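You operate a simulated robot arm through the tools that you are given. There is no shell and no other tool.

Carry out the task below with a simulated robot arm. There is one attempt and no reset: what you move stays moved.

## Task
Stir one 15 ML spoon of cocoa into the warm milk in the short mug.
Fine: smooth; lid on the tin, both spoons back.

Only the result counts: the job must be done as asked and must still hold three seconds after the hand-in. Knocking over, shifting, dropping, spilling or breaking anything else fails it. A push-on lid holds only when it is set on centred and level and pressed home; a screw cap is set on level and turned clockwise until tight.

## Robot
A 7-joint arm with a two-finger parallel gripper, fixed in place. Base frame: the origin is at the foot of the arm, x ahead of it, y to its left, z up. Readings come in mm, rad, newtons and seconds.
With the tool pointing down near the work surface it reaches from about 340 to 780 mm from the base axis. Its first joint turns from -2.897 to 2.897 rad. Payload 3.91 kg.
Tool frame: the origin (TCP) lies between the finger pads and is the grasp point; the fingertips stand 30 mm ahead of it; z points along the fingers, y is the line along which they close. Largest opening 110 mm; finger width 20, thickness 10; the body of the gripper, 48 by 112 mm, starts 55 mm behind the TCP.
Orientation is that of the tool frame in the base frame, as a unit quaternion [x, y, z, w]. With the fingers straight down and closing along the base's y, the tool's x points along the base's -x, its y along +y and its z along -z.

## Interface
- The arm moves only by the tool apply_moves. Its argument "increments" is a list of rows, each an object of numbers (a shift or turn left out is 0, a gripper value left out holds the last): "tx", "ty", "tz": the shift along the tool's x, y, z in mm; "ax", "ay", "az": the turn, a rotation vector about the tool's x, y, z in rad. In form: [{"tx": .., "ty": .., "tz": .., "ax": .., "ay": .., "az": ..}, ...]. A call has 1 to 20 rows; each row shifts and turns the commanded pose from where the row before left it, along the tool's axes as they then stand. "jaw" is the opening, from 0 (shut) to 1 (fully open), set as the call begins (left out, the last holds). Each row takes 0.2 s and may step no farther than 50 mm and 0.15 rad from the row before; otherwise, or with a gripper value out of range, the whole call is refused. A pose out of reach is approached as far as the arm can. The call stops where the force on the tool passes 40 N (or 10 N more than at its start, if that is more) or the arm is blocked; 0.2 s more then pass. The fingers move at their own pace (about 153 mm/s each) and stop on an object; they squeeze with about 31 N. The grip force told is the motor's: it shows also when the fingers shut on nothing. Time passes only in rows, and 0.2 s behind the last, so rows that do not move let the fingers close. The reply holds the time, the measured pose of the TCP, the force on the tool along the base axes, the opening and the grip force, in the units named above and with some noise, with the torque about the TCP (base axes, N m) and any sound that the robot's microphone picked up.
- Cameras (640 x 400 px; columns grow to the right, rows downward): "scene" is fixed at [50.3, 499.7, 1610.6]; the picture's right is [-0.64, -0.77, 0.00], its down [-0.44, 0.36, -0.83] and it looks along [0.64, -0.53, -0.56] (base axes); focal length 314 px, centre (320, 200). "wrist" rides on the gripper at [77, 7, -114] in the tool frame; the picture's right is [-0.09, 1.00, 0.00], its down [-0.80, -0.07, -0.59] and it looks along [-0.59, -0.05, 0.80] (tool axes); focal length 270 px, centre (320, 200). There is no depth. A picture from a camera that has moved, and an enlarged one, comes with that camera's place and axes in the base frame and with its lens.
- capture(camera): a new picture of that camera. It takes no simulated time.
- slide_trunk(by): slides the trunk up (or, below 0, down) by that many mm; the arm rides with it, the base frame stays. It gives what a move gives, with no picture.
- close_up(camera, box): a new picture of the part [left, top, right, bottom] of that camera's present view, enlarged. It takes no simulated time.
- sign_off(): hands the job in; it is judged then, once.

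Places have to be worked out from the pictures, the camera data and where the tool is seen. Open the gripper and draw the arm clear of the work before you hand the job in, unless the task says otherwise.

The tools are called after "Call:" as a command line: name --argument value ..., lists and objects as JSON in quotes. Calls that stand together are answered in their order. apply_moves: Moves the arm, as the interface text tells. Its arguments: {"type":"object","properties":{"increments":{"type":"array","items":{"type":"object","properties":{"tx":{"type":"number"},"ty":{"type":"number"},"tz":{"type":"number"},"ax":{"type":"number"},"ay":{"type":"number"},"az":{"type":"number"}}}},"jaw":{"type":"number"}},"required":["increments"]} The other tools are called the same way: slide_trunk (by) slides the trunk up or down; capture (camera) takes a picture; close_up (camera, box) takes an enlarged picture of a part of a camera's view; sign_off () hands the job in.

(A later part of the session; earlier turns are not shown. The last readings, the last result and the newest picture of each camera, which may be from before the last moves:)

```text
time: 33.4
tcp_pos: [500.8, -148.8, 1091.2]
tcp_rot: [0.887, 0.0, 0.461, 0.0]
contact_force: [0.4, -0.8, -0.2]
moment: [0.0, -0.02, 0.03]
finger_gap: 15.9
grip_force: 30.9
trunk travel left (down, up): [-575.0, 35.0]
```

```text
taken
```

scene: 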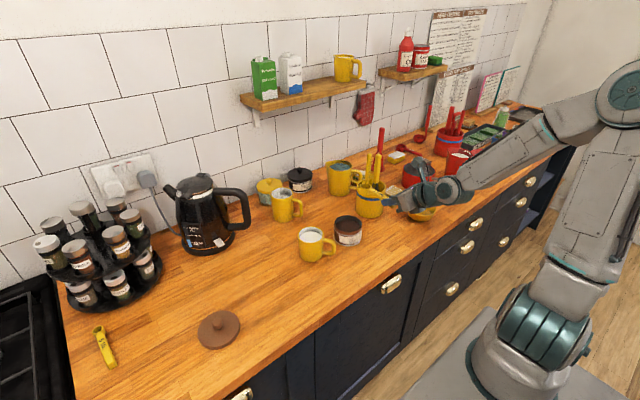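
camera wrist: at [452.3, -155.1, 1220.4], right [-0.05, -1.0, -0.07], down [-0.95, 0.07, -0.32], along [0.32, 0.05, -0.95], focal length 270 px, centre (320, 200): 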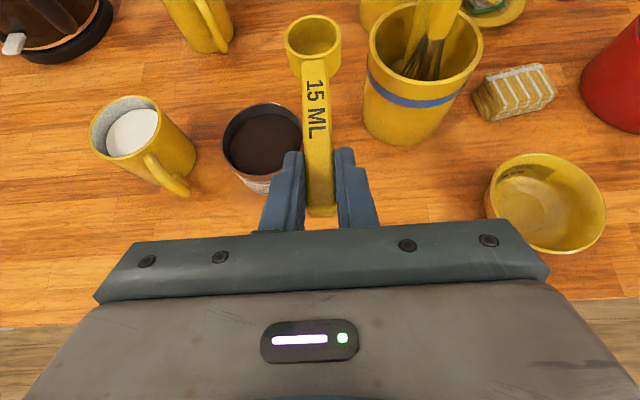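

I zoom in on the mug, tin and crock from here for triangulation.

Call:
close_up --camera "wrist" --box '[80, 70, 320, 220]'

Call:
close_up --camera "wrist" --box '[330, 0, 540, 150]'

Call:
close_up --camera "scene" --box '[280, 190, 400, 280]'

```text
2.67 times, centred on (200, 145) of wrist
camera zoom: at [452.3, -155.1, 1220.4], right [-0.05, -1.0, -0.07], down [-0.95, 0.07, -0.32], along [0.32, 0.05, -0.95], focal length 721 px, centre (640, 347)
```

zoom: 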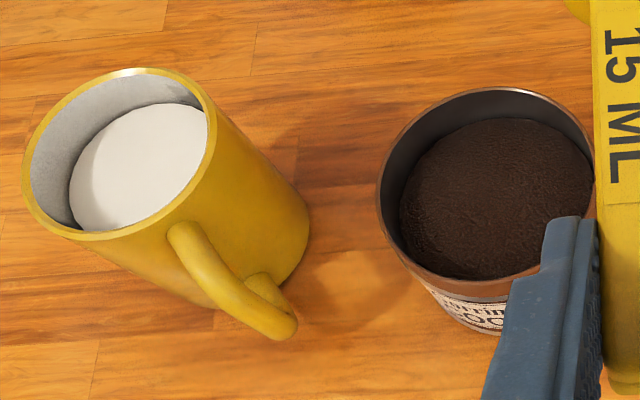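

```text
2.67 times, centred on (435, 75) of wrist
camera zoom: at [452.3, -155.1, 1220.4], right [-0.05, -1.0, -0.07], down [-0.95, 0.07, -0.32], along [0.32, 0.05, -0.95], focal length 721 px, centre (13, 533)
```

zoom: 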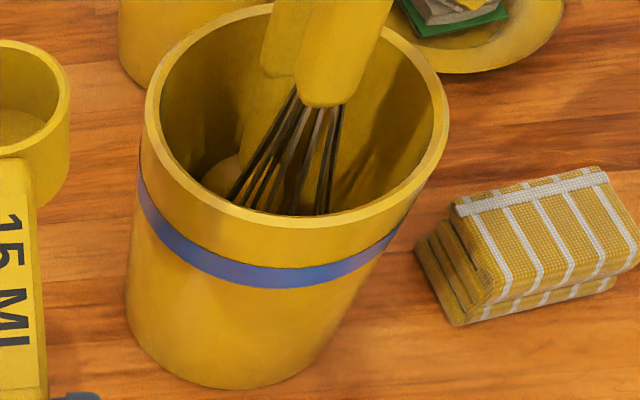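

```text
4.44 times, centred on (340, 235) of scene
camera zoom: at [50.3, 499.7, 1610.6], right [-0.64, -0.77, 0.0], down [-0.44, 0.36, -0.83], along [0.64, -0.53, -0.56], focal length 1397 px, centre (231, 44)
```

zoom: 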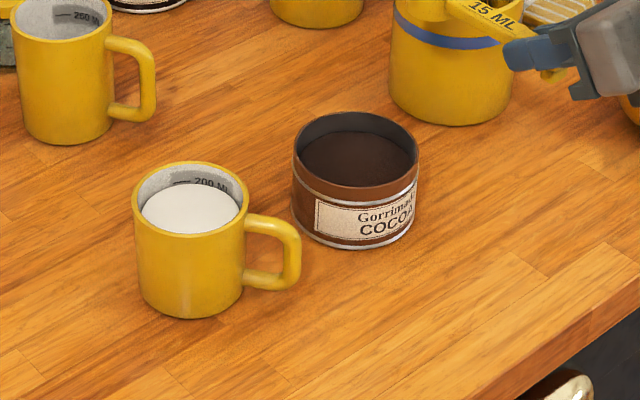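

Triangulating: tin rim centre is (613, -81.5, 964) with radius ~44 and cocoa about 16 mm below the rim; mug rim centre is (625.5, 59, 990). The bowl sits 104 mm ahead of and 7 mm below the TCP. I move over the tin and pitch the measure bowl-down above it.

Call:
apply_moves --increments '[{"tx": 10.8, "ty": -22.6, "tz": 10.8}, {"tx": 10.8, "ty": -22.6, "tz": 10.8}, {"tx": 10.8, "ty": -22.6, "tz": 10.8}, {"ay": -0.12}, {"ay": -0.12}, {"ay": -0.12}, {"ay": -0.12}, {"ay": -0.12}, {"ay": -0.12}, {"ay": -0.12}, {"ay": -0.12}, {}]'

Call:
capture --camera "wrist"

Call:
close_up --camera "scene" --box '[280, 150, 420, 270]'

```text
time: 36.0
tcp_pos: [546.4, -79.3, 1099.2]
tcp_rot: [1.0, 0.0, 0.0, -0.001]
contact_force: [-0.1, 0.0, 0.2]
moment: [0.01, -0.01, -0.03]
finger_gap: 15.9
grip_force: 31.2
trunk travel left (down, up): [-575.0, 35.0]
```

```text
taken
camera wrist: at [623.7, -86.6, 1212.9], right [-0.09, -1.0, 0.0], down [-0.8, 0.07, 0.6], along [-0.59, 0.05, -0.8], focal length 270 px, centre (320, 200)
```

wrist: 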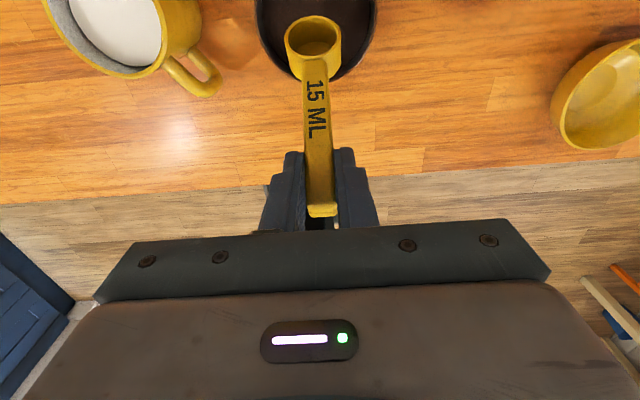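

```text
3.33 times, centred on (350, 210) of scene
camera zoom: at [50.3, 499.7, 1610.6], right [-0.64, -0.77, 0.0], down [-0.44, 0.36, -0.83], along [0.64, -0.53, -0.56], focal length 1048 px, centre (220, 167)
```

zoom: 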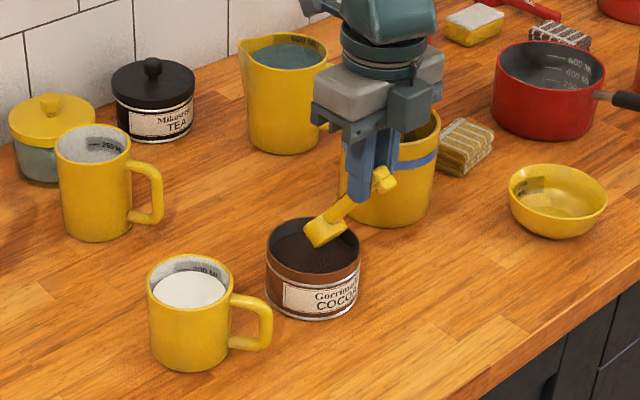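

The measure is pitched 55° down directly over the cocoa, centred in y. I lower it into the cocoa slowly.

Call:
apply_moves --increments '[{"tz": 20}, {"tz": 18}, {"tz": 6}, {"tz": 6}, {"tz": 5}, {"tz": 5}, {"tz": 4}, {}]'

Call:
capture --camera "wrist"

Call:
close_up --camera "scene" --box '[310, 180, 410, 260]'

```text
time: 37.8
tcp_pos: [548.2, -80.5, 1033.5]
tcp_rot: [1.0, 0.0, 0.0, 0.0]
contact_force: [-0.5, 0.2, 1.5]
moment: [-0.01, -0.06, -0.03]
finger_gap: 15.7
grip_force: 31.1
trunk travel left (down, up): [-575.0, 35.0]
```

```text
taken
camera wrist: at [624.8, -86.8, 1148.8], right [-0.09, -1.0, 0.0], down [-0.8, 0.07, 0.59], along [-0.59, 0.05, -0.8], focal length 270 px, centre (320, 200)
```

wrist: 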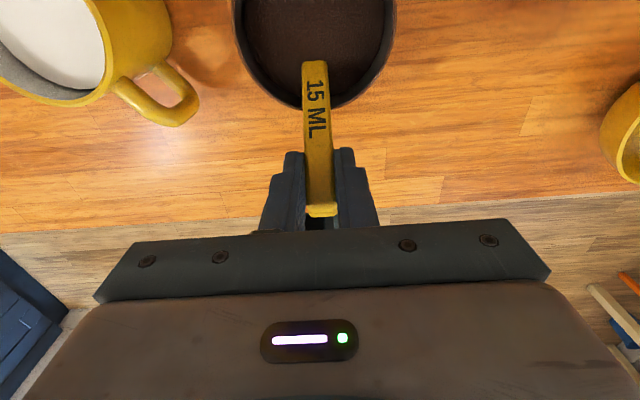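

```text
5.00 times, centred on (360, 220) of scene
camera zoom: at [50.3, 499.7, 1610.6], right [-0.64, -0.77, 0.0], down [-0.44, 0.36, -0.83], along [0.64, -0.53, -0.56], focal length 1572 px, centre (120, 100)
```

zoom: 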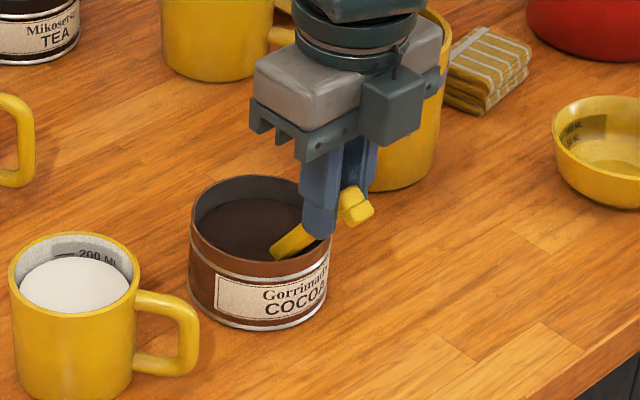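

The bowl is under the cocoa with almost no force. I now sweep it forward while reducing the pitch to 35°.

Call:
apply_moves --increments '[{"tx": -0.35, "tz": 5.8, "ay": 0.0873}, {"tx": -0.85, "tz": 5.75, "ay": 0.0873}, {"tx": -1.35, "tz": 5.65, "ay": 0.0873}, {"tx": -1.84, "tz": 5.5, "ay": 0.0873}, {}]'

Call:
capture --camera "wrist"

Call:
close_up --camera "scene" --box '[310, 180, 410, 260]'

```text
time: 39.0
tcp_pos: [545.7, -80.1, 1011.3]
tcp_rot: [0.985, 0.001, 0.174, 0.0]
contact_force: [-0.5, -0.3, 0.1]
moment: [-0.04, 0.0, -0.04]
finger_gap: 15.9
grip_force: 31.2
trunk travel left (down, up): [-575.0, 35.0]
```

```text
taken
camera wrist: at [578.5, -86.2, 1145.0], right [-0.08, -1.0, -0.03], down [-0.96, 0.07, 0.28], along [-0.28, 0.05, -0.96], focal length 270 px, centre (320, 200)
```

wrist: 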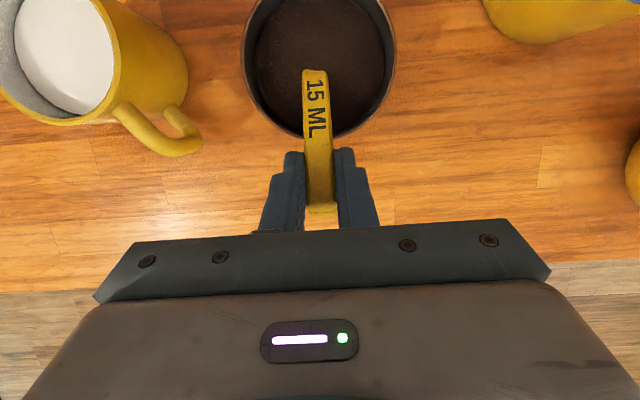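

```text
5.00 times, centred on (360, 220) of scene
camera zoom: at [50.3, 499.7, 1610.6], right [-0.64, -0.77, 0.0], down [-0.44, 0.36, -0.83], along [0.64, -0.53, -0.56], focal length 1572 px, centre (120, 100)
```

zoom: 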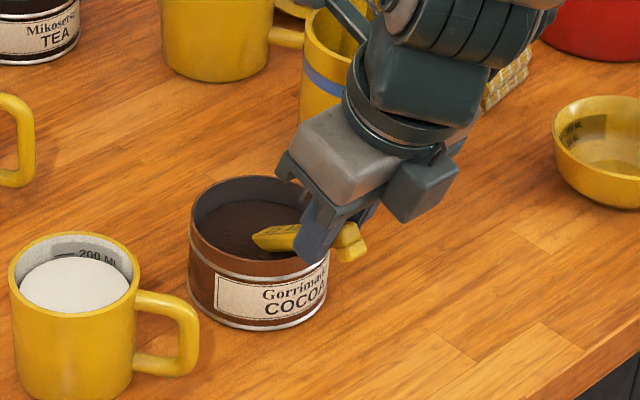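

The bowl is fully covered by cocoa. Now I level the measure while raising it out, keeping the handle clear of the tin's rim.

Call:
apply_moves --increments '[{"tx": -4.39, "tz": 1.54, "ay": 0.0698}, {"tx": -4.49, "tz": 1.23, "ay": 0.0698}, {"tx": -3.15, "tz": 0.71, "ay": 0.0611}, {"tx": -3.19, "tz": 0.51, "ay": 0.0611}, {"tx": -4.15, "tz": 0.88, "ay": 0.0873}, {"tx": -4.21, "tz": 0.51, "ay": 0.0873}, {"tx": -2.76, "tz": 0.78, "ay": 0.0873}, {"tx": -2.82, "tz": 0.54, "ay": 0.0873}, {}]'

Call:
capture --camera "wrist"

Call:
close_up --camera "scene" --box '[310, 180, 410, 260]'

```text
time: 41.0
tcp_pos: [526.0, -77.3, 985.0]
tcp_rot: [0.887, 0.0, 0.462, 0.0]
contact_force: [-0.1, -0.4, -0.8]
moment: [0.04, -0.01, 0.02]
finger_gap: 15.9
grip_force: 31.0
out of reach, approached as far as the arm can: row 3, 4
trunk travel left (down, up): [-575.0, 35.0]
```

```text
taken
camera wrist: at [476.1, -85.5, 1114.1], right [-0.05, -1.0, -0.07], down [-0.95, 0.07, -0.32], along [0.32, 0.05, -0.95], focal length 270 px, centre (320, 200)
```

wrist: 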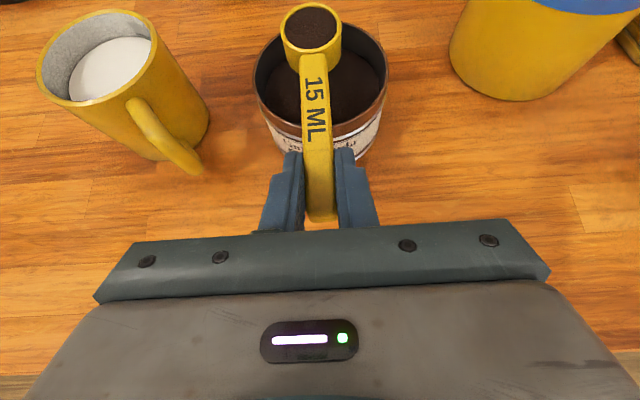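

```text
5.00 times, centred on (360, 220) of scene
camera zoom: at [50.3, 499.7, 1610.6], right [-0.64, -0.77, 0.0], down [-0.44, 0.36, -0.83], along [0.64, -0.53, -0.56], focal length 1572 px, centre (120, 100)
```

zoom: 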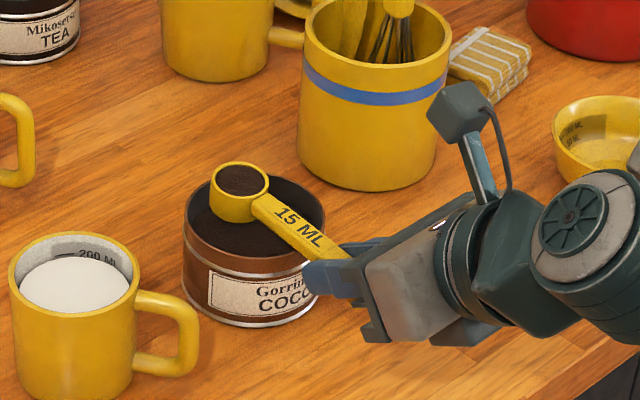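

The bowl came out filled with cocoa; the tin may have been nudged a few mm. I lift straight up and inspect the fill and the tin.

Call:
apply_moves --increments '[{"tx": 4.1, "tz": -2.9}, {"tx": 8.2, "tz": -5.75}, {"tx": 12.3, "tz": -8.6}, {"tx": 12.3, "tz": -8.6}, {"tx": 12.3, "tz": -8.6}, {"tx": 12.3, "tz": -8.6}, {}]'

Call:
close_up --camera "wrist" --box '[230, 0, 400, 150]'

Call:
close_up --camera "scene" --box '[310, 180, 410, 260]'

Call:
capture --camera "wrist"

```text
time: 42.6
tcp_pos: [526.1, -78.7, 1060.5]
tcp_rot: [0.887, 0.0, 0.462, 0.001]
contact_force: [1.0, 0.5, 0.5]
moment: [0.01, -0.02, 0.01]
finger_gap: 15.7
grip_force: 31.0
trunk travel left (down, up): [-575.0, 35.0]
```

```text
2.67 times, centred on (315, 75) of wrist
camera zoom: at [476.5, -85.2, 1189.3], right [-0.05, -1.0, -0.07], down [-0.95, 0.07, -0.31], along [0.32, 0.05, -0.95], focal length 721 px, centre (333, 533)
```

zoom: 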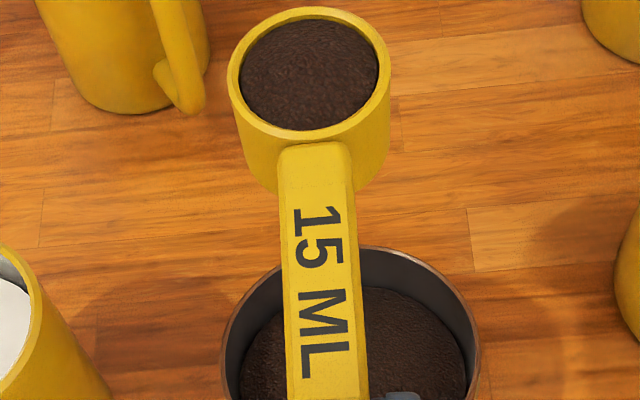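

```text
5.00 times, centred on (360, 220) of scene
camera zoom: at [50.3, 499.7, 1610.6], right [-0.64, -0.77, 0.0], down [-0.44, 0.36, -0.83], along [0.64, -0.53, -0.56], focal length 1572 px, centre (120, 100)
```

zoom: 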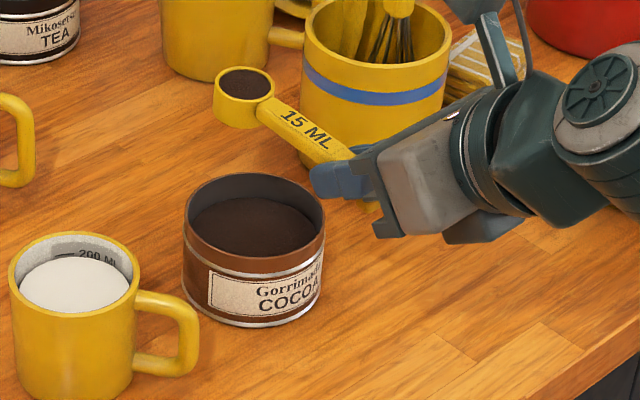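

```text
taken
camera wrist: at [476.5, -85.2, 1189.3], right [-0.05, -1.0, -0.07], down [-0.95, 0.07, -0.31], along [0.32, 0.05, -0.95], focal length 270 px, centre (320, 200)
```

wrist: 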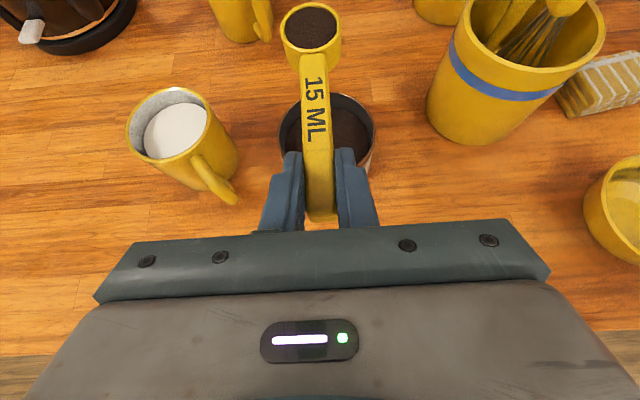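

The bowl is level-full of cocoa, but comparing pictures the measure has rotated about 8° in the grip (bowl up). I level it by pitching 8° about the bowl, then carry it slowly over to the mug.

Call:
apply_moves --increments '[{"tx": 6.1, "tz": -4.1, "ay": -0.07}, {"tx": 6.1, "tz": -4.1, "ay": -0.07}, {"ty": -10}, {"ty": -20}, {"ty": -25}, {"ty": -25}, {"ty": -25}, {"ty": -17}, {"ty": -8}, {}]'

Call:
capture --camera "wrist"

Call:
close_up --camera "scene" --box '[270, 170, 410, 270]'

```text
time: 44.8
tcp_pos: [526.1, 50.3, 1075.4]
tcp_rot: [0.918, 0.0, 0.398, 0.0]
contact_force: [0.2, -0.4, 0.0]
moment: [0.03, 0.02, -0.01]
finger_gap: 15.9
grip_force: 31.0
trunk travel left (down, up): [-575.0, 35.0]
```

```text
taken
camera wrist: at [495.6, 42.0, 1209.9], right [-0.06, -1.0, -0.06], down [-0.98, 0.07, -0.18], along [0.18, 0.05, -0.98], focal length 270 px, centre (320, 200)
```

wrist: 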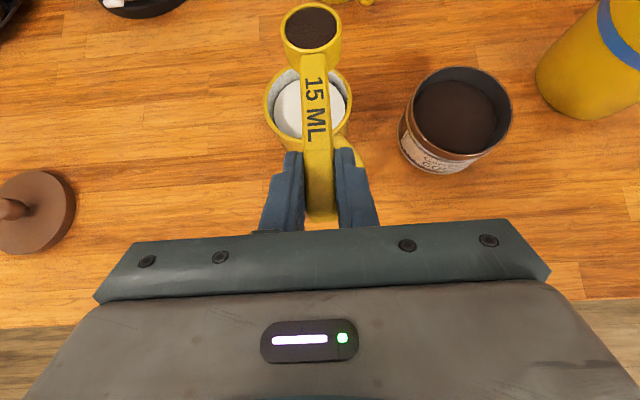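

```text
4.00 times, centred on (340, 220) of scene
camera zoom: at [50.3, 499.7, 1610.6], right [-0.64, -0.77, 0.0], down [-0.44, 0.36, -0.83], along [0.64, -0.53, -0.56], focal length 1257 px, centre (240, 120)
```

zoom: 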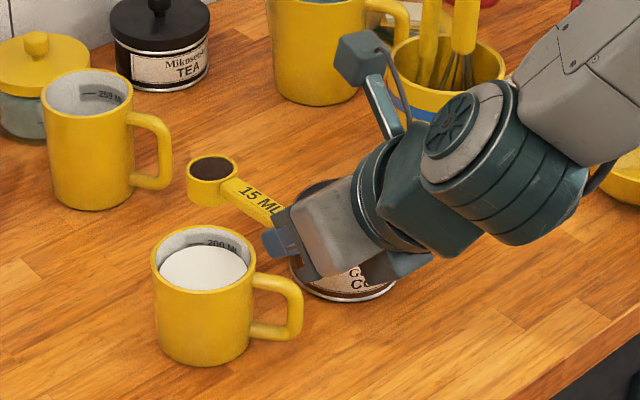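

The measure is level and the mug rim centre is confirmed near (623, 59). I lower so the bowl is ~12 mm above the rim, just to the -y side of centre, and start pitching it down over the milk.

Call:
apply_moves --increments '[{"tx": -9.95, "ty": -0.8, "tz": 6.1}, {"tx": -9.95, "ty": -0.8, "tz": 6.1}, {"tx": -9.95, "ty": -0.8, "tz": 6.1}, {"tx": -9.95, "ty": -0.8, "tz": 6.1}, {}, {"tx": 11.38, "tz": -7.67, "ay": -0.131}, {"tx": 11.38, "tz": -7.67, "ay": -0.131}, {"tx": 11.38, "tz": -7.67, "ay": -0.131}, {}]'

Call:
capture --camera "wrist"

Call:
close_up --camera "scene" --box '[270, 170, 410, 270]'

```text
time: 46.8
tcp_pos: [525.7, 53.0, 1065.8]
tcp_rot: [0.977, 0.001, 0.212, 0.0]
contact_force: [0.0, -0.1, 0.1]
moment: [0.03, 0.01, -0.01]
finger_gap: 16.2
grip_force: 31.1
out of reach, approached as far as the arm can: row 7
trunk travel left (down, up): [-575.0, 35.0]
```

```text
taken
camera wrist: at [549.2, 45.4, 1201.9], right [-0.08, -1.0, -0.04], down [-0.98, 0.07, 0.21], along [-0.21, 0.05, -0.98], focal length 270 px, centre (320, 200)
```

wrist: 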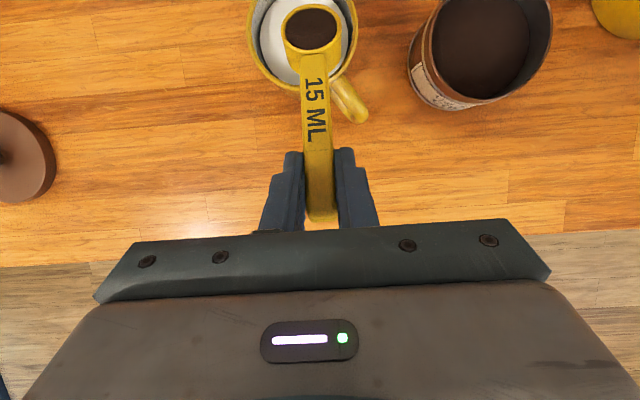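

```text
4.00 times, centred on (340, 220) of scene
camera zoom: at [50.3, 499.7, 1610.6], right [-0.64, -0.77, 0.0], down [-0.44, 0.36, -0.83], along [0.64, -0.53, -0.56], focal length 1257 px, centre (240, 120)
```

zoom: 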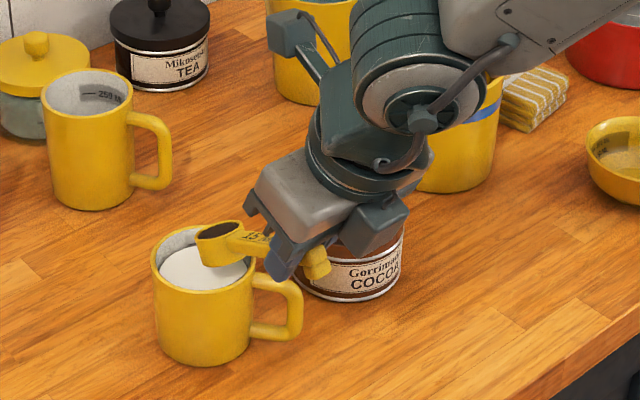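

Pitched 22°, cocoa still in the bowl directly above the milk. I continue the pitch to 45°, raising a few mm.

Call:
apply_moves --increments '[{"tx": 14, "tz": -8.5, "ay": -0.131}, {"tx": 12.5, "tz": -8.5, "ay": -0.131}, {"tx": 11.38, "tz": -7.67, "ay": -0.131}, {}]'

Call:
capture --camera "wrist"

Call:
close_up --camera "scene" --box '[270, 170, 410, 270]'

```text
time: 47.8
tcp_pos: [557.2, 52.1, 1099.5]
tcp_rot: [1.0, 0.0, 0.016, 0.0]
contact_force: [-0.2, -0.3, -0.5]
moment: [-0.01, 0.01, -0.01]
finger_gap: 15.9
grip_force: 31.5
trunk travel left (down, up): [-575.0, 35.0]
```

```text
taken
camera wrist: at [630.5, 45.4, 1216.6], right [-0.09, -1.0, 0.0], down [-0.82, 0.07, 0.57], along [-0.57, 0.05, -0.82], focal length 270 px, centre (320, 200)
```

wrist: 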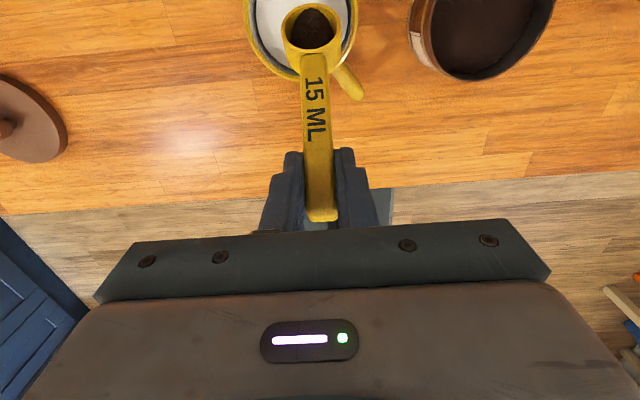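

```text
4.00 times, centred on (340, 220) of scene
camera zoom: at [50.3, 499.7, 1610.6], right [-0.64, -0.77, 0.0], down [-0.44, 0.36, -0.83], along [0.64, -0.53, -0.56], focal length 1257 px, centre (240, 120)
```

zoom: 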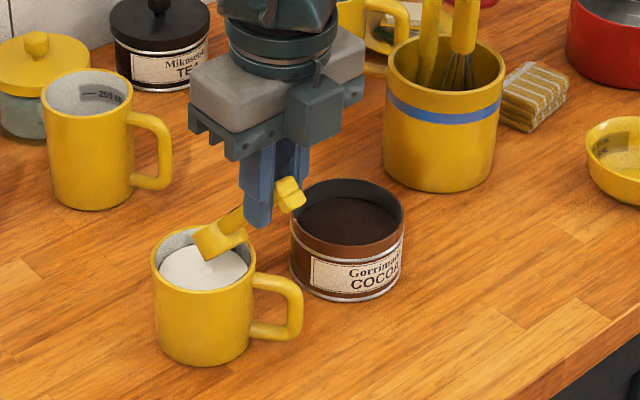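

Cocoa is already sliding out into the milk. I now roll the measure about its own axis, keeping the bowl over the mug.

Call:
apply_moves --increments '[{"ax": -0.1016, "az": -0.1089, "ty": -1.43}, {"ax": -0.1016, "az": -0.1089, "ty": -1.43}, {"ax": -0.1016, "az": -0.1089, "ty": -1.43}, {"ax": -0.1016, "az": -0.1089, "ty": -1.43}, {"ax": -0.1016, "az": -0.1089, "ty": -1.43}, {}]'

Call:
capture --camera "wrist"

Call:
close_up --camera "scene" --box '[270, 170, 410, 270]'

```text
time: 49.2
tcp_pos: [555.5, 58.3, 1098.0]
tcp_rot: [0.931, 0.263, 0.015, 0.252]
contact_force: [1.6, 0.1, 0.0]
moment: [0.01, 0.0, -0.01]
finger_gap: 16.0
grip_force: 31.2
trunk travel left (down, up): [-575.0, 35.0]
```

```text
taken
camera wrist: at [606.0, 144.5, 1194.0], right [0.4, -0.77, 0.49], down [-0.82, -0.07, 0.57], along [-0.41, -0.63, -0.66], focal length 270 px, centre (320, 200)
```

wrist: 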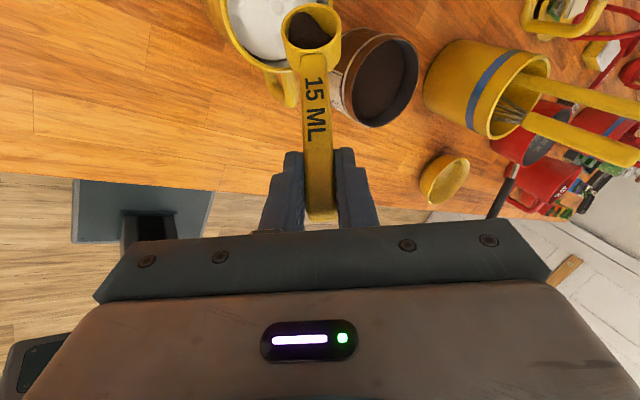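

```text
4.00 times, centred on (340, 220) of scene
camera zoom: at [50.3, 499.7, 1610.6], right [-0.64, -0.77, 0.0], down [-0.44, 0.36, -0.83], along [0.64, -0.53, -0.56], focal length 1257 px, centre (240, 120)
```

zoom: 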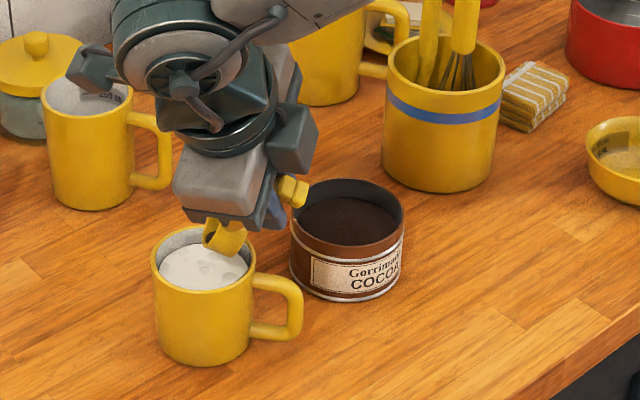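

The cocoa is falling into the milk and the reach is fine. I continue the roll.

Call:
apply_moves --increments '[{"ax": -0.1016, "az": -0.1089, "ty": -1.43}, {"ax": -0.1016, "az": -0.1089, "ty": -1.43}, {"ax": -0.1016, "az": -0.1089, "ty": -1.43}, {"ax": -0.1016, "az": -0.1089, "ty": -1.43}, {"ax": -0.1016, "az": -0.1089, "ty": -1.43}, {}]'

Call:
capture --camera "wrist"

Call:
close_up --camera "scene" --box '[270, 170, 410, 270]'

```text
time: 50.6
tcp_pos: [550.5, 62.0, 1094.8]
tcp_rot: [0.734, 0.488, 0.013, 0.472]
contact_force: [-0.1, -0.2, -0.6]
moment: [0.0, 0.01, -0.01]
finger_gap: 16.0
grip_force: 30.6
trunk travel left (down, up): [-575.0, 35.0]
```

```text
taken
camera wrist: at [540.4, 195.1, 1129.6], right [0.66, -0.14, 0.74], down [-0.75, -0.17, 0.64], along [0.04, -0.97, -0.22], focal length 270 px, centre (320, 200)
```

wrist: 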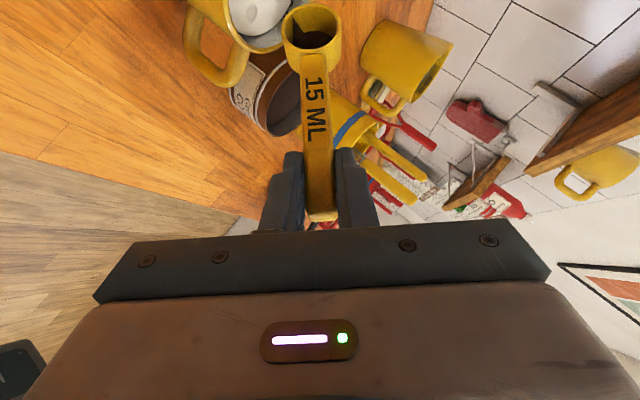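

```text
4.00 times, centred on (340, 220) of scene
camera zoom: at [50.3, 499.7, 1610.6], right [-0.64, -0.77, 0.0], down [-0.44, 0.36, -0.83], along [0.64, -0.53, -0.56], focal length 1257 px, centre (240, 120)
```

zoom: 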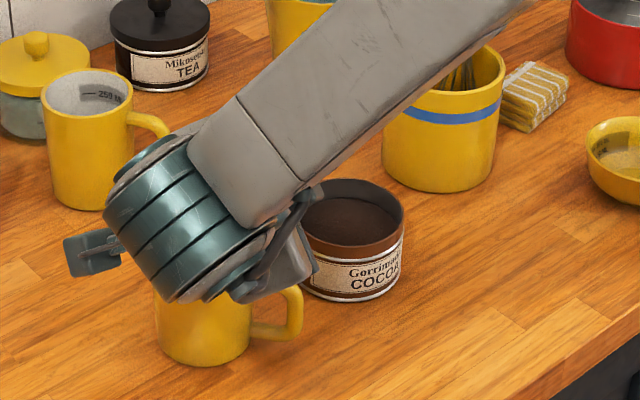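

Tilt is now about 87°. I look into the bowl to see how much cocoa remains.

Call:
close_up --camera "wrist" --box '[220, 0, 380, 100]'

Call:
apply_moves --increments '[{"ax": -0.1016, "az": -0.1089, "ty": -1.43}, {"ax": -0.1016, "az": -0.1089, "ty": -1.43}, {"ax": -0.1016, "az": -0.1089, "ty": -1.43}, {}]'

Call:
close_up --camera "wrist" --box '[220, 0, 380, 100]'

Call:
capture --camera "scene"

```text
4.00 times, centred on (300, 50) of wrist
camera zoom: at [540.4, 195.1, 1129.6], right [0.66, -0.14, 0.74], down [-0.75, -0.17, 0.64], along [0.04, -0.97, -0.22], focal length 1081 px, centre (400, 800)
```

zoom: 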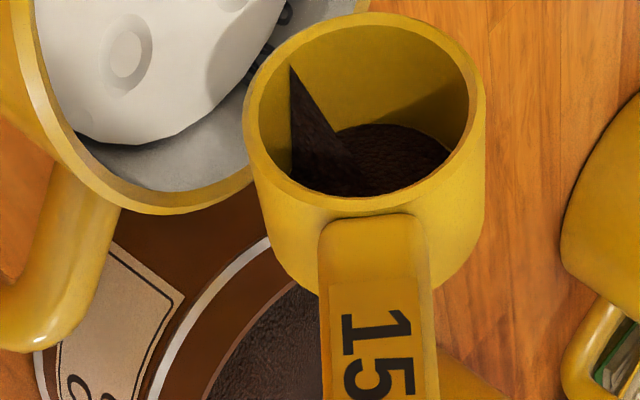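

```text
time: 51.6
tcp_pos: [546.7, 62.9, 1093.5]
tcp_rot: [0.566, 0.594, 0.009, 0.572]
contact_force: [-0.3, 0.5, -0.8]
moment: [0.02, -0.01, -0.02]
finger_gap: 15.8
grip_force: 30.7
trunk travel left (down, up): [-575.0, 35.0]
```

```text
4.00 times, centred on (300, 50) of wrist
camera zoom: at [495.5, 190.4, 1085.6], right [0.63, 0.3, 0.72], down [-0.69, -0.19, 0.69], along [0.35, -0.93, 0.08], focal length 1081 px, centre (400, 800)
```

zoom: 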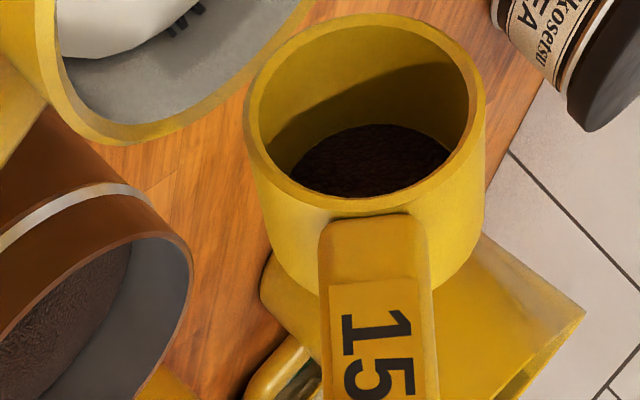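

```text
taken
```

scene: 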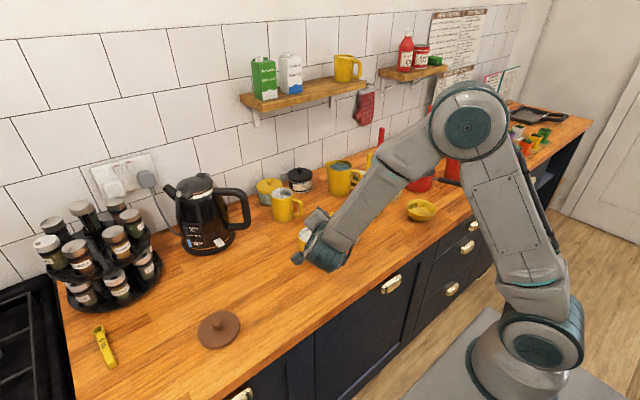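

A thin layer remains on the bottom of the bowl. I roll further, past 120° of tilt.

Call:
apply_moves --increments '[{"ax": -0.1016, "az": -0.1089, "ty": -1.43}, {"ax": -0.1016, "az": -0.1089, "ty": -1.43}, {"ax": -0.1016, "az": -0.1089, "ty": -1.43}, {"ax": -0.1016, "az": -0.1089, "ty": -1.43}, {}, {}]'

Call:
capture --camera "wrist"

Call:
close_up --camera "wrist" --box '[220, 0, 380, 100]'

Call:
close_up --camera "scene" --box '[270, 170, 410, 270]'

```text
time: 53.0
tcp_pos: [544.4, 60.4, 1088.6]
tcp_rot: [0.301, 0.687, 0.006, 0.662]
contact_force: [0.1, -0.3, -0.5]
moment: [0.02, 0.01, 0.01]
finger_gap: 15.8
grip_force: 31.2
trunk travel left (down, up): [-575.0, 35.0]
```

```text
taken
camera wrist: at [446.5, 142.0, 1036.4], right [0.4, 0.78, 0.48], down [-0.62, -0.16, 0.77], along [0.68, -0.6, 0.42], focal length 270 px, centre (320, 200)
```

wrist: 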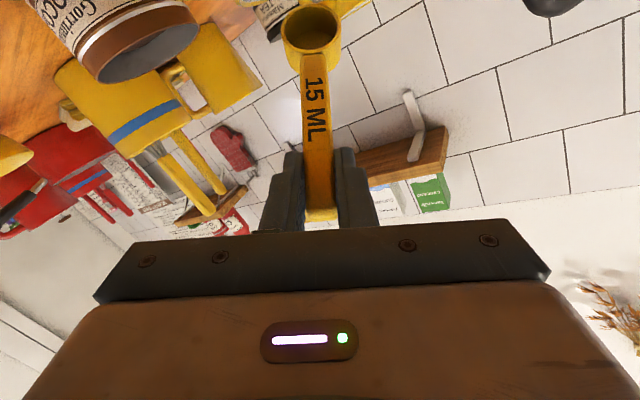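

```text
4.00 times, centred on (300, 50) of wrist
camera zoom: at [446.5, 142.0, 1036.4], right [0.4, 0.78, 0.48], down [-0.62, -0.16, 0.77], along [0.68, -0.6, 0.42], focal length 1081 px, centre (400, 800)
```

zoom: 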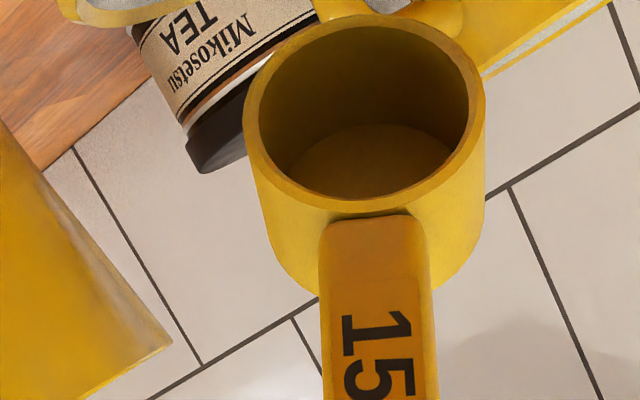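

```text
4.00 times, centred on (340, 220) of scene
camera zoom: at [50.3, 499.7, 1610.6], right [-0.64, -0.77, 0.0], down [-0.44, 0.36, -0.83], along [0.64, -0.53, -0.56], focal length 1257 px, centre (240, 120)
```

zoom: 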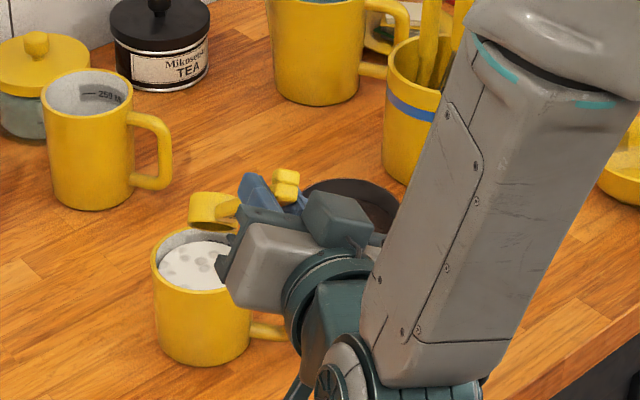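

The measure is empty and the cocoa sits in lumps in the milk. I lift 30 mm and roll the measure back upright.

Call:
apply_moves --increments '[{"tx": -13.6, "ty": 6.1, "tz": -1.9}, {"tx": -13.6, "ty": 6.1, "tz": -1.9}, {"ax": 0.1016, "az": 0.1089, "ty": 1.43}, {"ax": 0.1016, "az": 0.1089, "ty": 1.43}, {"ax": 0.1016, "az": 0.1089, "ty": 1.43}, {"ax": 0.1016, "az": 0.1089, "ty": 1.43}, {"ax": 0.1016, "az": 0.1089, "ty": 1.43}, {"ax": 0.1016, "az": 0.1089, "ty": 1.43}, {"ax": 0.1016, "az": 0.1089, "ty": 1.43}, {"ax": 0.1016, "az": 0.1089, "ty": 1.43}, {"ax": 0.1016, "az": 0.1089, "ty": 1.43}, {"ax": 0.1016, "az": 0.1089, "ty": 1.43}, {"ax": 0.1016, "az": 0.1089, "ty": 1.43}, {"ax": 0.1016, "az": 0.1089, "ty": 1.43}, {"ax": 0.1016, "az": 0.1089, "ty": 1.43}, {"ax": 0.1016, "az": 0.1089, "ty": 1.43}, {"ax": 0.1016, "az": 0.1089, "ty": 1.43}, {"ax": 0.1016, "az": 0.1089, "ty": 1.43}, {"ax": 0.1016, "az": 0.1089, "ty": 1.43}, {}]'

Call:
capture --camera "wrist"

Call:
close_up --camera "scene" --box '[270, 170, 410, 270]'

```text
time: 57.2
tcp_pos: [557.5, 56.3, 1131.5]
tcp_rot: [1.0, 0.0, 0.016, 0.0]
contact_force: [0.2, 1.2, -0.3]
moment: [-0.02, -0.01, 0.02]
finger_gap: 15.7
grip_force: 30.6
trunk travel left (down, up): [-575.0, 35.0]
```

```text
taken
camera wrist: at [630.4, 49.0, 1249.0], right [-0.09, -1.0, 0.0], down [-0.82, 0.07, 0.57], along [-0.57, 0.05, -0.82], focal length 270 px, centre (320, 200)
```

wrist: 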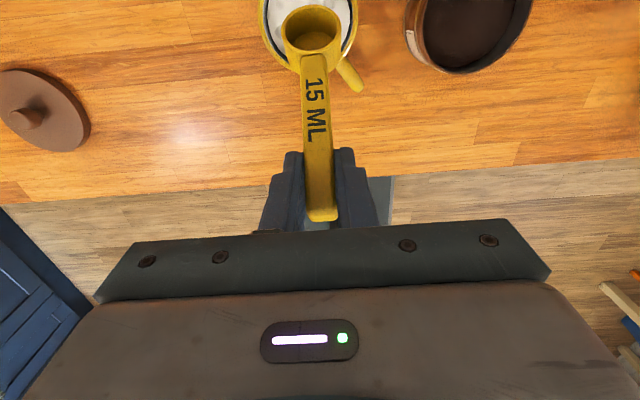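

```text
4.00 times, centred on (340, 220) of scene
camera zoom: at [50.3, 499.7, 1610.6], right [-0.64, -0.77, 0.0], down [-0.44, 0.36, -0.83], along [0.64, -0.53, -0.56], focal length 1257 px, centre (240, 120)
```

zoom: 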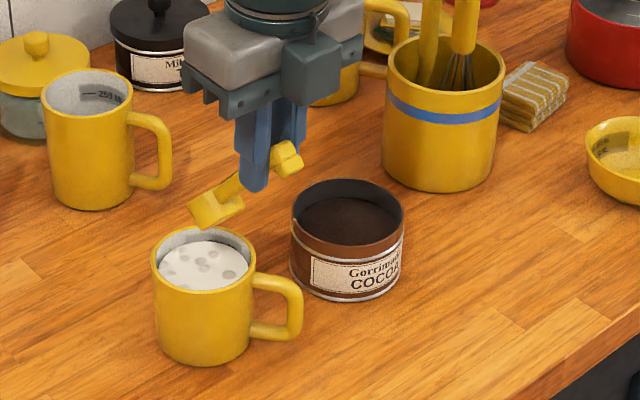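

The mug now shows lumps of cocoa in milk and the measure is empty. I level the measure while moving it back toward its original place.

Call:
apply_moves --increments '[{"ty": -28.5, "ay": 0.131}, {"ty": -28.5, "ay": 0.131}, {"ty": -28.5, "ay": 0.131}, {"ty": -28.5, "ay": 0.131}, {"ty": -28.5, "ay": 0.131}, {"ty": -28.5, "ay": 0.131}, {}]'

Call:
capture --camera "wrist"

Call:
close_up --camera "scene" --box '[220, 180, 340, 300]'

```text
time: 58.8
tcp_pos: [557.9, 226.6, 1130.1]
tcp_rot: [0.917, 0.001, 0.399, -0.001]
contact_force: [0.6, -0.9, -0.4]
moment: [-0.02, 0.01, -0.03]
finger_gap: 15.9
grip_force: 31.4
trunk travel left (down, up): [-575.0, 35.0]
```

```text
taken
camera wrist: at [526.6, 218.9, 1264.1], right [-0.06, -1.0, -0.06], down [-0.98, 0.07, -0.18], along [0.18, 0.05, -0.98], focal length 270 px, centre (320, 200)
```

wrist: 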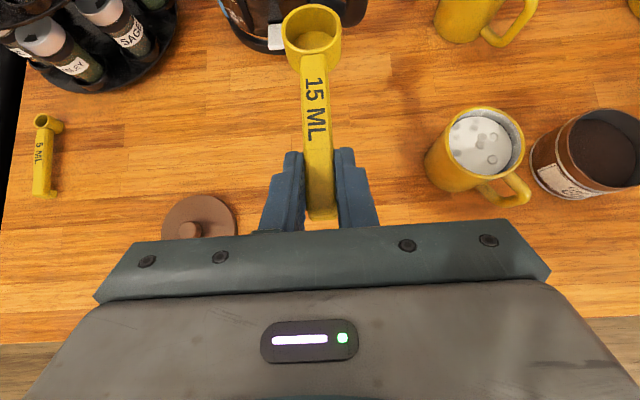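

```text
3.33 times, centred on (280, 240) of scene
camera zoom: at [50.3, 499.7, 1610.6], right [-0.64, -0.77, 0.0], down [-0.44, 0.36, -0.83], along [0.64, -0.53, -0.56], focal length 1048 px, centre (453, 67)
```

zoom: 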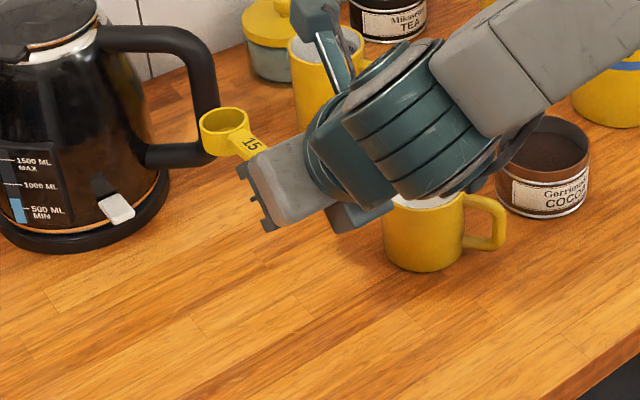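

The way down is clear. I descend to about 12 mm above the resting height at the original spot.

Call:
apply_moves --increments '[{"tx": -20.7, "ty": -0.15, "tz": 21.8}, {"tx": -20.7, "ty": -0.15, "tz": 21.8}, {"tx": -20.7, "ty": -0.15, "tz": 21.8}, {"tx": -20.7, "ty": -0.15, "tz": 21.8}, {"tx": -20.7, "ty": -0.15, "tz": 21.8}, {"tx": -20.7, "ty": -0.15, "tz": 21.8}, {}, {}]'

Call:
capture --camera "wrist"

Call:
close_up --camera "scene" --box '[220, 200, 340, 300]'

```text
time: 60.6
tcp_pos: [568.1, 227.0, 950.2]
tcp_rot: [0.917, 0.0, 0.399, 0.0]
contact_force: [-0.5, 0.3, 0.3]
moment: [-0.01, 0.0, -0.03]
finger_gap: 15.8
grip_force: 30.8
trunk travel left (down, up): [-575.0, 35.0]
```

```text
taken
camera wrist: at [536.7, 219.6, 1084.7], right [-0.06, -1.0, -0.06], down [-0.98, 0.07, -0.18], along [0.18, 0.05, -0.98], focal length 270 px, centre (320, 200)
```

wrist: 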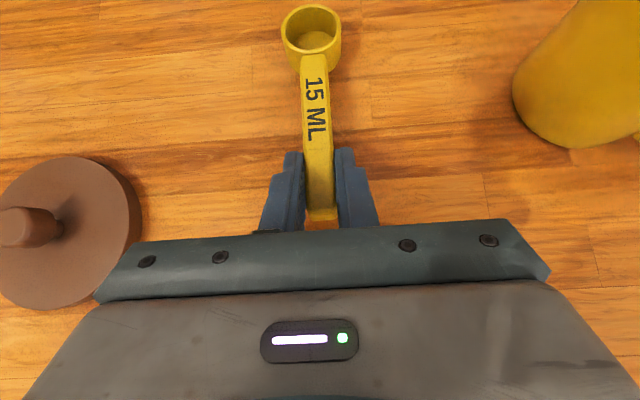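

```text
4.00 times, centred on (280, 250) of scene
camera zoom: at [50.3, 499.7, 1610.6], right [-0.64, -0.77, 0.0], down [-0.44, 0.36, -0.83], along [0.64, -0.53, -0.56], focal length 1257 px, centre (480, 0)
```

zoom: 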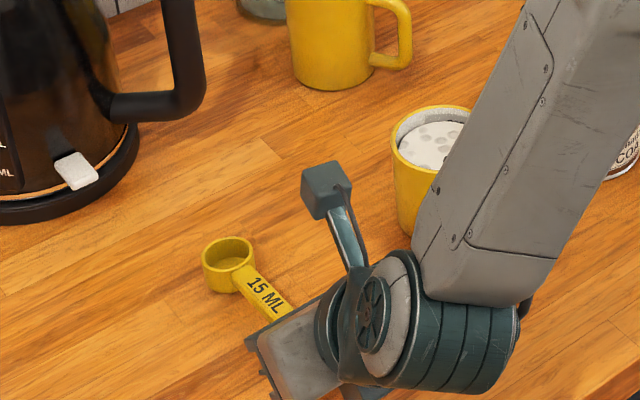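

I lower the last ~12 mm in small steps, watching for first contact.

Call:
apply_moves --increments '[{"tx": -1.46, "tz": 1.36}, {"tx": -1.46, "tz": 1.36}, {"tx": -1.46, "tz": 1.36}, {"tx": -1.46, "tz": 1.36}, {}]'

Call:
apply_moves --increments '[{"tx": -0.73, "tz": 0.68}, {"tx": -0.73, "tz": 0.68}, {}]'

```text
time: 61.8
tcp_pos: [567.2, 227.3, 943.0]
tcp_rot: [0.917, 0.0, 0.4, -0.001]
contact_force: [1.0, 0.3, 1.5]
moment: [-0.02, -0.15, 0.05]
finger_gap: 15.8
grip_force: 31.2
trunk travel left (down, up): [-575.0, 35.0]
```

```text
time: 62.6
tcp_pos: [567.1, 227.0, 943.0]
tcp_rot: [0.917, 0.0, 0.4, 0.0]
contact_force: [3.8, 0.0, 6.6]
moment: [0.0, -1.0, -0.03]
finger_gap: 15.8
grip_force: 31.1
trunk travel left (down, up): [-575.0, 35.0]
```

The moment shows the bowl touched first, so the measure is slightly bowl-low. I pitch it 2° bowl-up about the bowl so the handle's foot comes down as well.

Call:
apply_moves --increments '[{"tx": -0.7, "tz": 0.6, "ay": 0.0175}, {"tx": -0.7, "tz": 0.6, "ay": 0.0175}, {}]'

Call:
close_up --camera "wrist" --box '[250, 0, 390, 230]'

Call:
close_up --camera "scene" --box '[240, 230, 310, 300]'

```text
time: 63.4
tcp_pos: [565.3, 226.6, 938.5]
tcp_rot: [0.911, 0.001, 0.413, 0.0]
contact_force: [0.3, 0.4, 0.6]
moment: [0.0, -0.13, -0.06]
finger_gap: 15.8
grip_force: 31.0
trunk travel left (down, up): [-575.0, 35.0]
```

```text
1.74 times, centred on (320, 115) of wrist
camera zoom: at [530.2, 219.7, 1071.4], right [-0.06, -1.0, -0.07], down [-0.97, 0.07, -0.21], along [0.22, 0.05, -0.98], focal length 470 px, centre (320, 348)
```

zoom: 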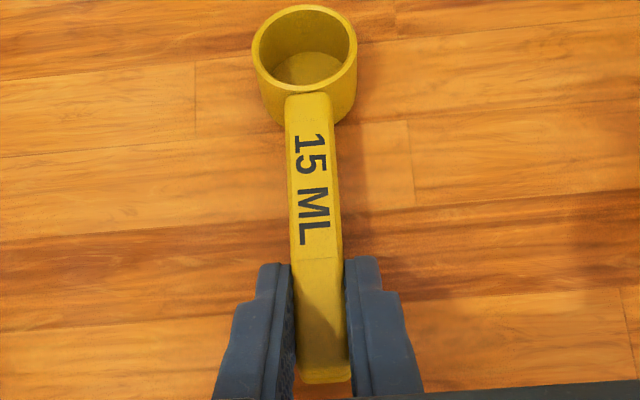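

```text
5.71 times, centred on (275, 265) of scene
camera zoom: at [50.3, 499.7, 1610.6], right [-0.64, -0.77, 0.0], down [-0.44, 0.36, -0.83], along [0.64, -0.53, -0.56], focal length 1796 px, centre (577, -171)
```

zoom: 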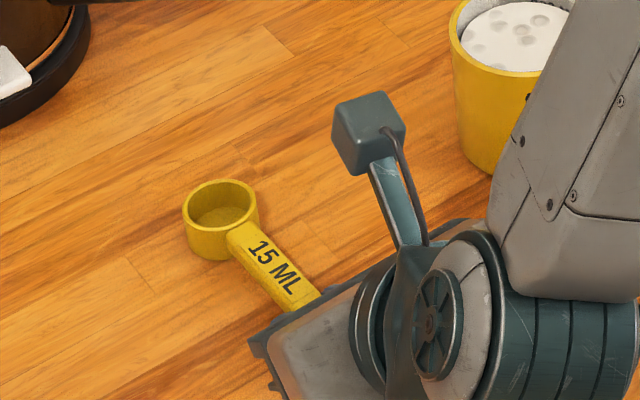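

Force is near zero with the fingertips just above the counter. I lower 0.7 mm and release.

Call:
apply_moves --increments '[{"tx": -0.5, "tz": 0.45}, {}]'

Call:
apply_moves --increments '[{}, {}, {}]' --jaw 0.45

Call:
capture --camera "wrist"

```text
time: 64.0
tcp_pos: [565.8, 228.0, 937.4]
tcp_rot: [0.91, 0.002, 0.415, -0.002]
contact_force: [-0.8, -0.5, 2.0]
moment: [-0.02, -0.27, -0.01]
finger_gap: 15.9
grip_force: 30.5
trunk travel left (down, up): [-575.0, 35.0]
```

```text
time: 64.8
tcp_pos: [565.9, 228.3, 937.5]
tcp_rot: [0.91, 0.001, 0.414, -0.001]
contact_force: [-0.2, 0.1, -0.7]
moment: [0.0, 0.0, -0.01]
finger_gap: 49.5
grip_force: 0.0
trunk travel left (down, up): [-575.0, 35.0]
```

```text
taken
camera wrist: at [530.6, 220.2, 1070.7], right [-0.06, -1.0, -0.07], down [-0.97, 0.07, -0.21], along [0.22, 0.05, -0.97], focal length 270 px, centre (320, 200)
```

wrist: 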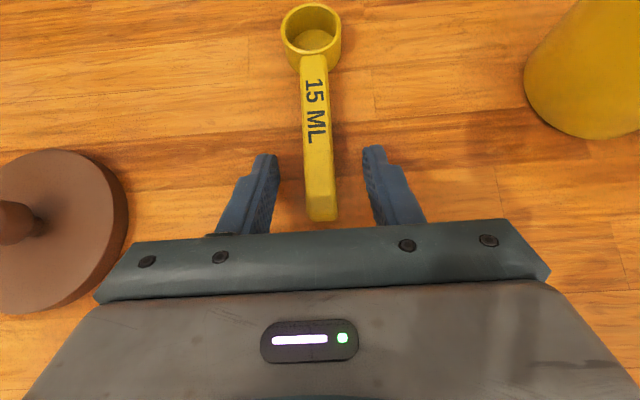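

The 15 ML measure is back in place and standing. I back straight up, then go to look at the crock.

Call:
apply_moves --increments '[{"tx": 7.55, "tz": -6.56}, {"tx": 15.1, "tz": -13.1}, {"tx": 22.6, "tz": -19.7}, {"tx": 26.4, "tz": -23}, {"tx": 26.4, "tz": -23}, {"tx": 26.4, "tz": -23}, {"tx": 26.4, "tz": -23}, {}]'

Call:
capture --camera "wrist"

Call:
close_up --camera "scene" --box '[220, 200, 380, 300]'

```text
time: 66.6
tcp_pos: [566.9, 230.0, 1136.9]
tcp_rot: [0.91, 0.001, 0.415, 0.0]
contact_force: [0.0, -0.1, 0.5]
moment: [0.02, 0.01, 0.01]
finger_gap: 49.7
grip_force: 0.0
trunk travel left (down, up): [-575.0, 35.0]
```

```text
taken
camera wrist: at [532.0, 222.4, 1270.4], right [-0.06, -1.0, -0.07], down [-0.97, 0.07, -0.21], along [0.22, 0.05, -0.97], focal length 270 px, centre (320, 200)
```

wrist: 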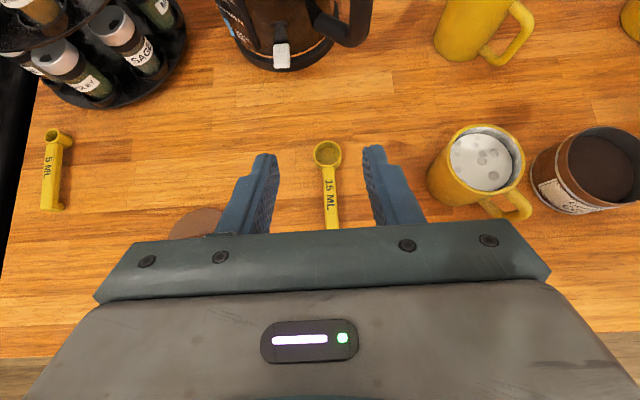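

```text
4.00 times, centred on (300, 250) of scene
camera zoom: at [50.3, 499.7, 1610.6], right [-0.64, -0.77, 0.0], down [-0.44, 0.36, -0.83], along [0.64, -0.53, -0.56], focal length 1257 px, centre (400, 0)
```

zoom: 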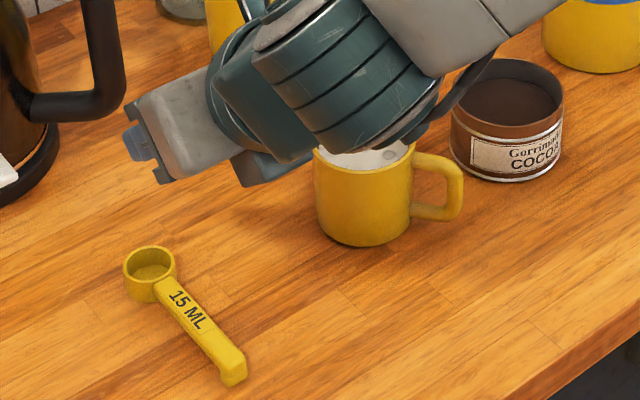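

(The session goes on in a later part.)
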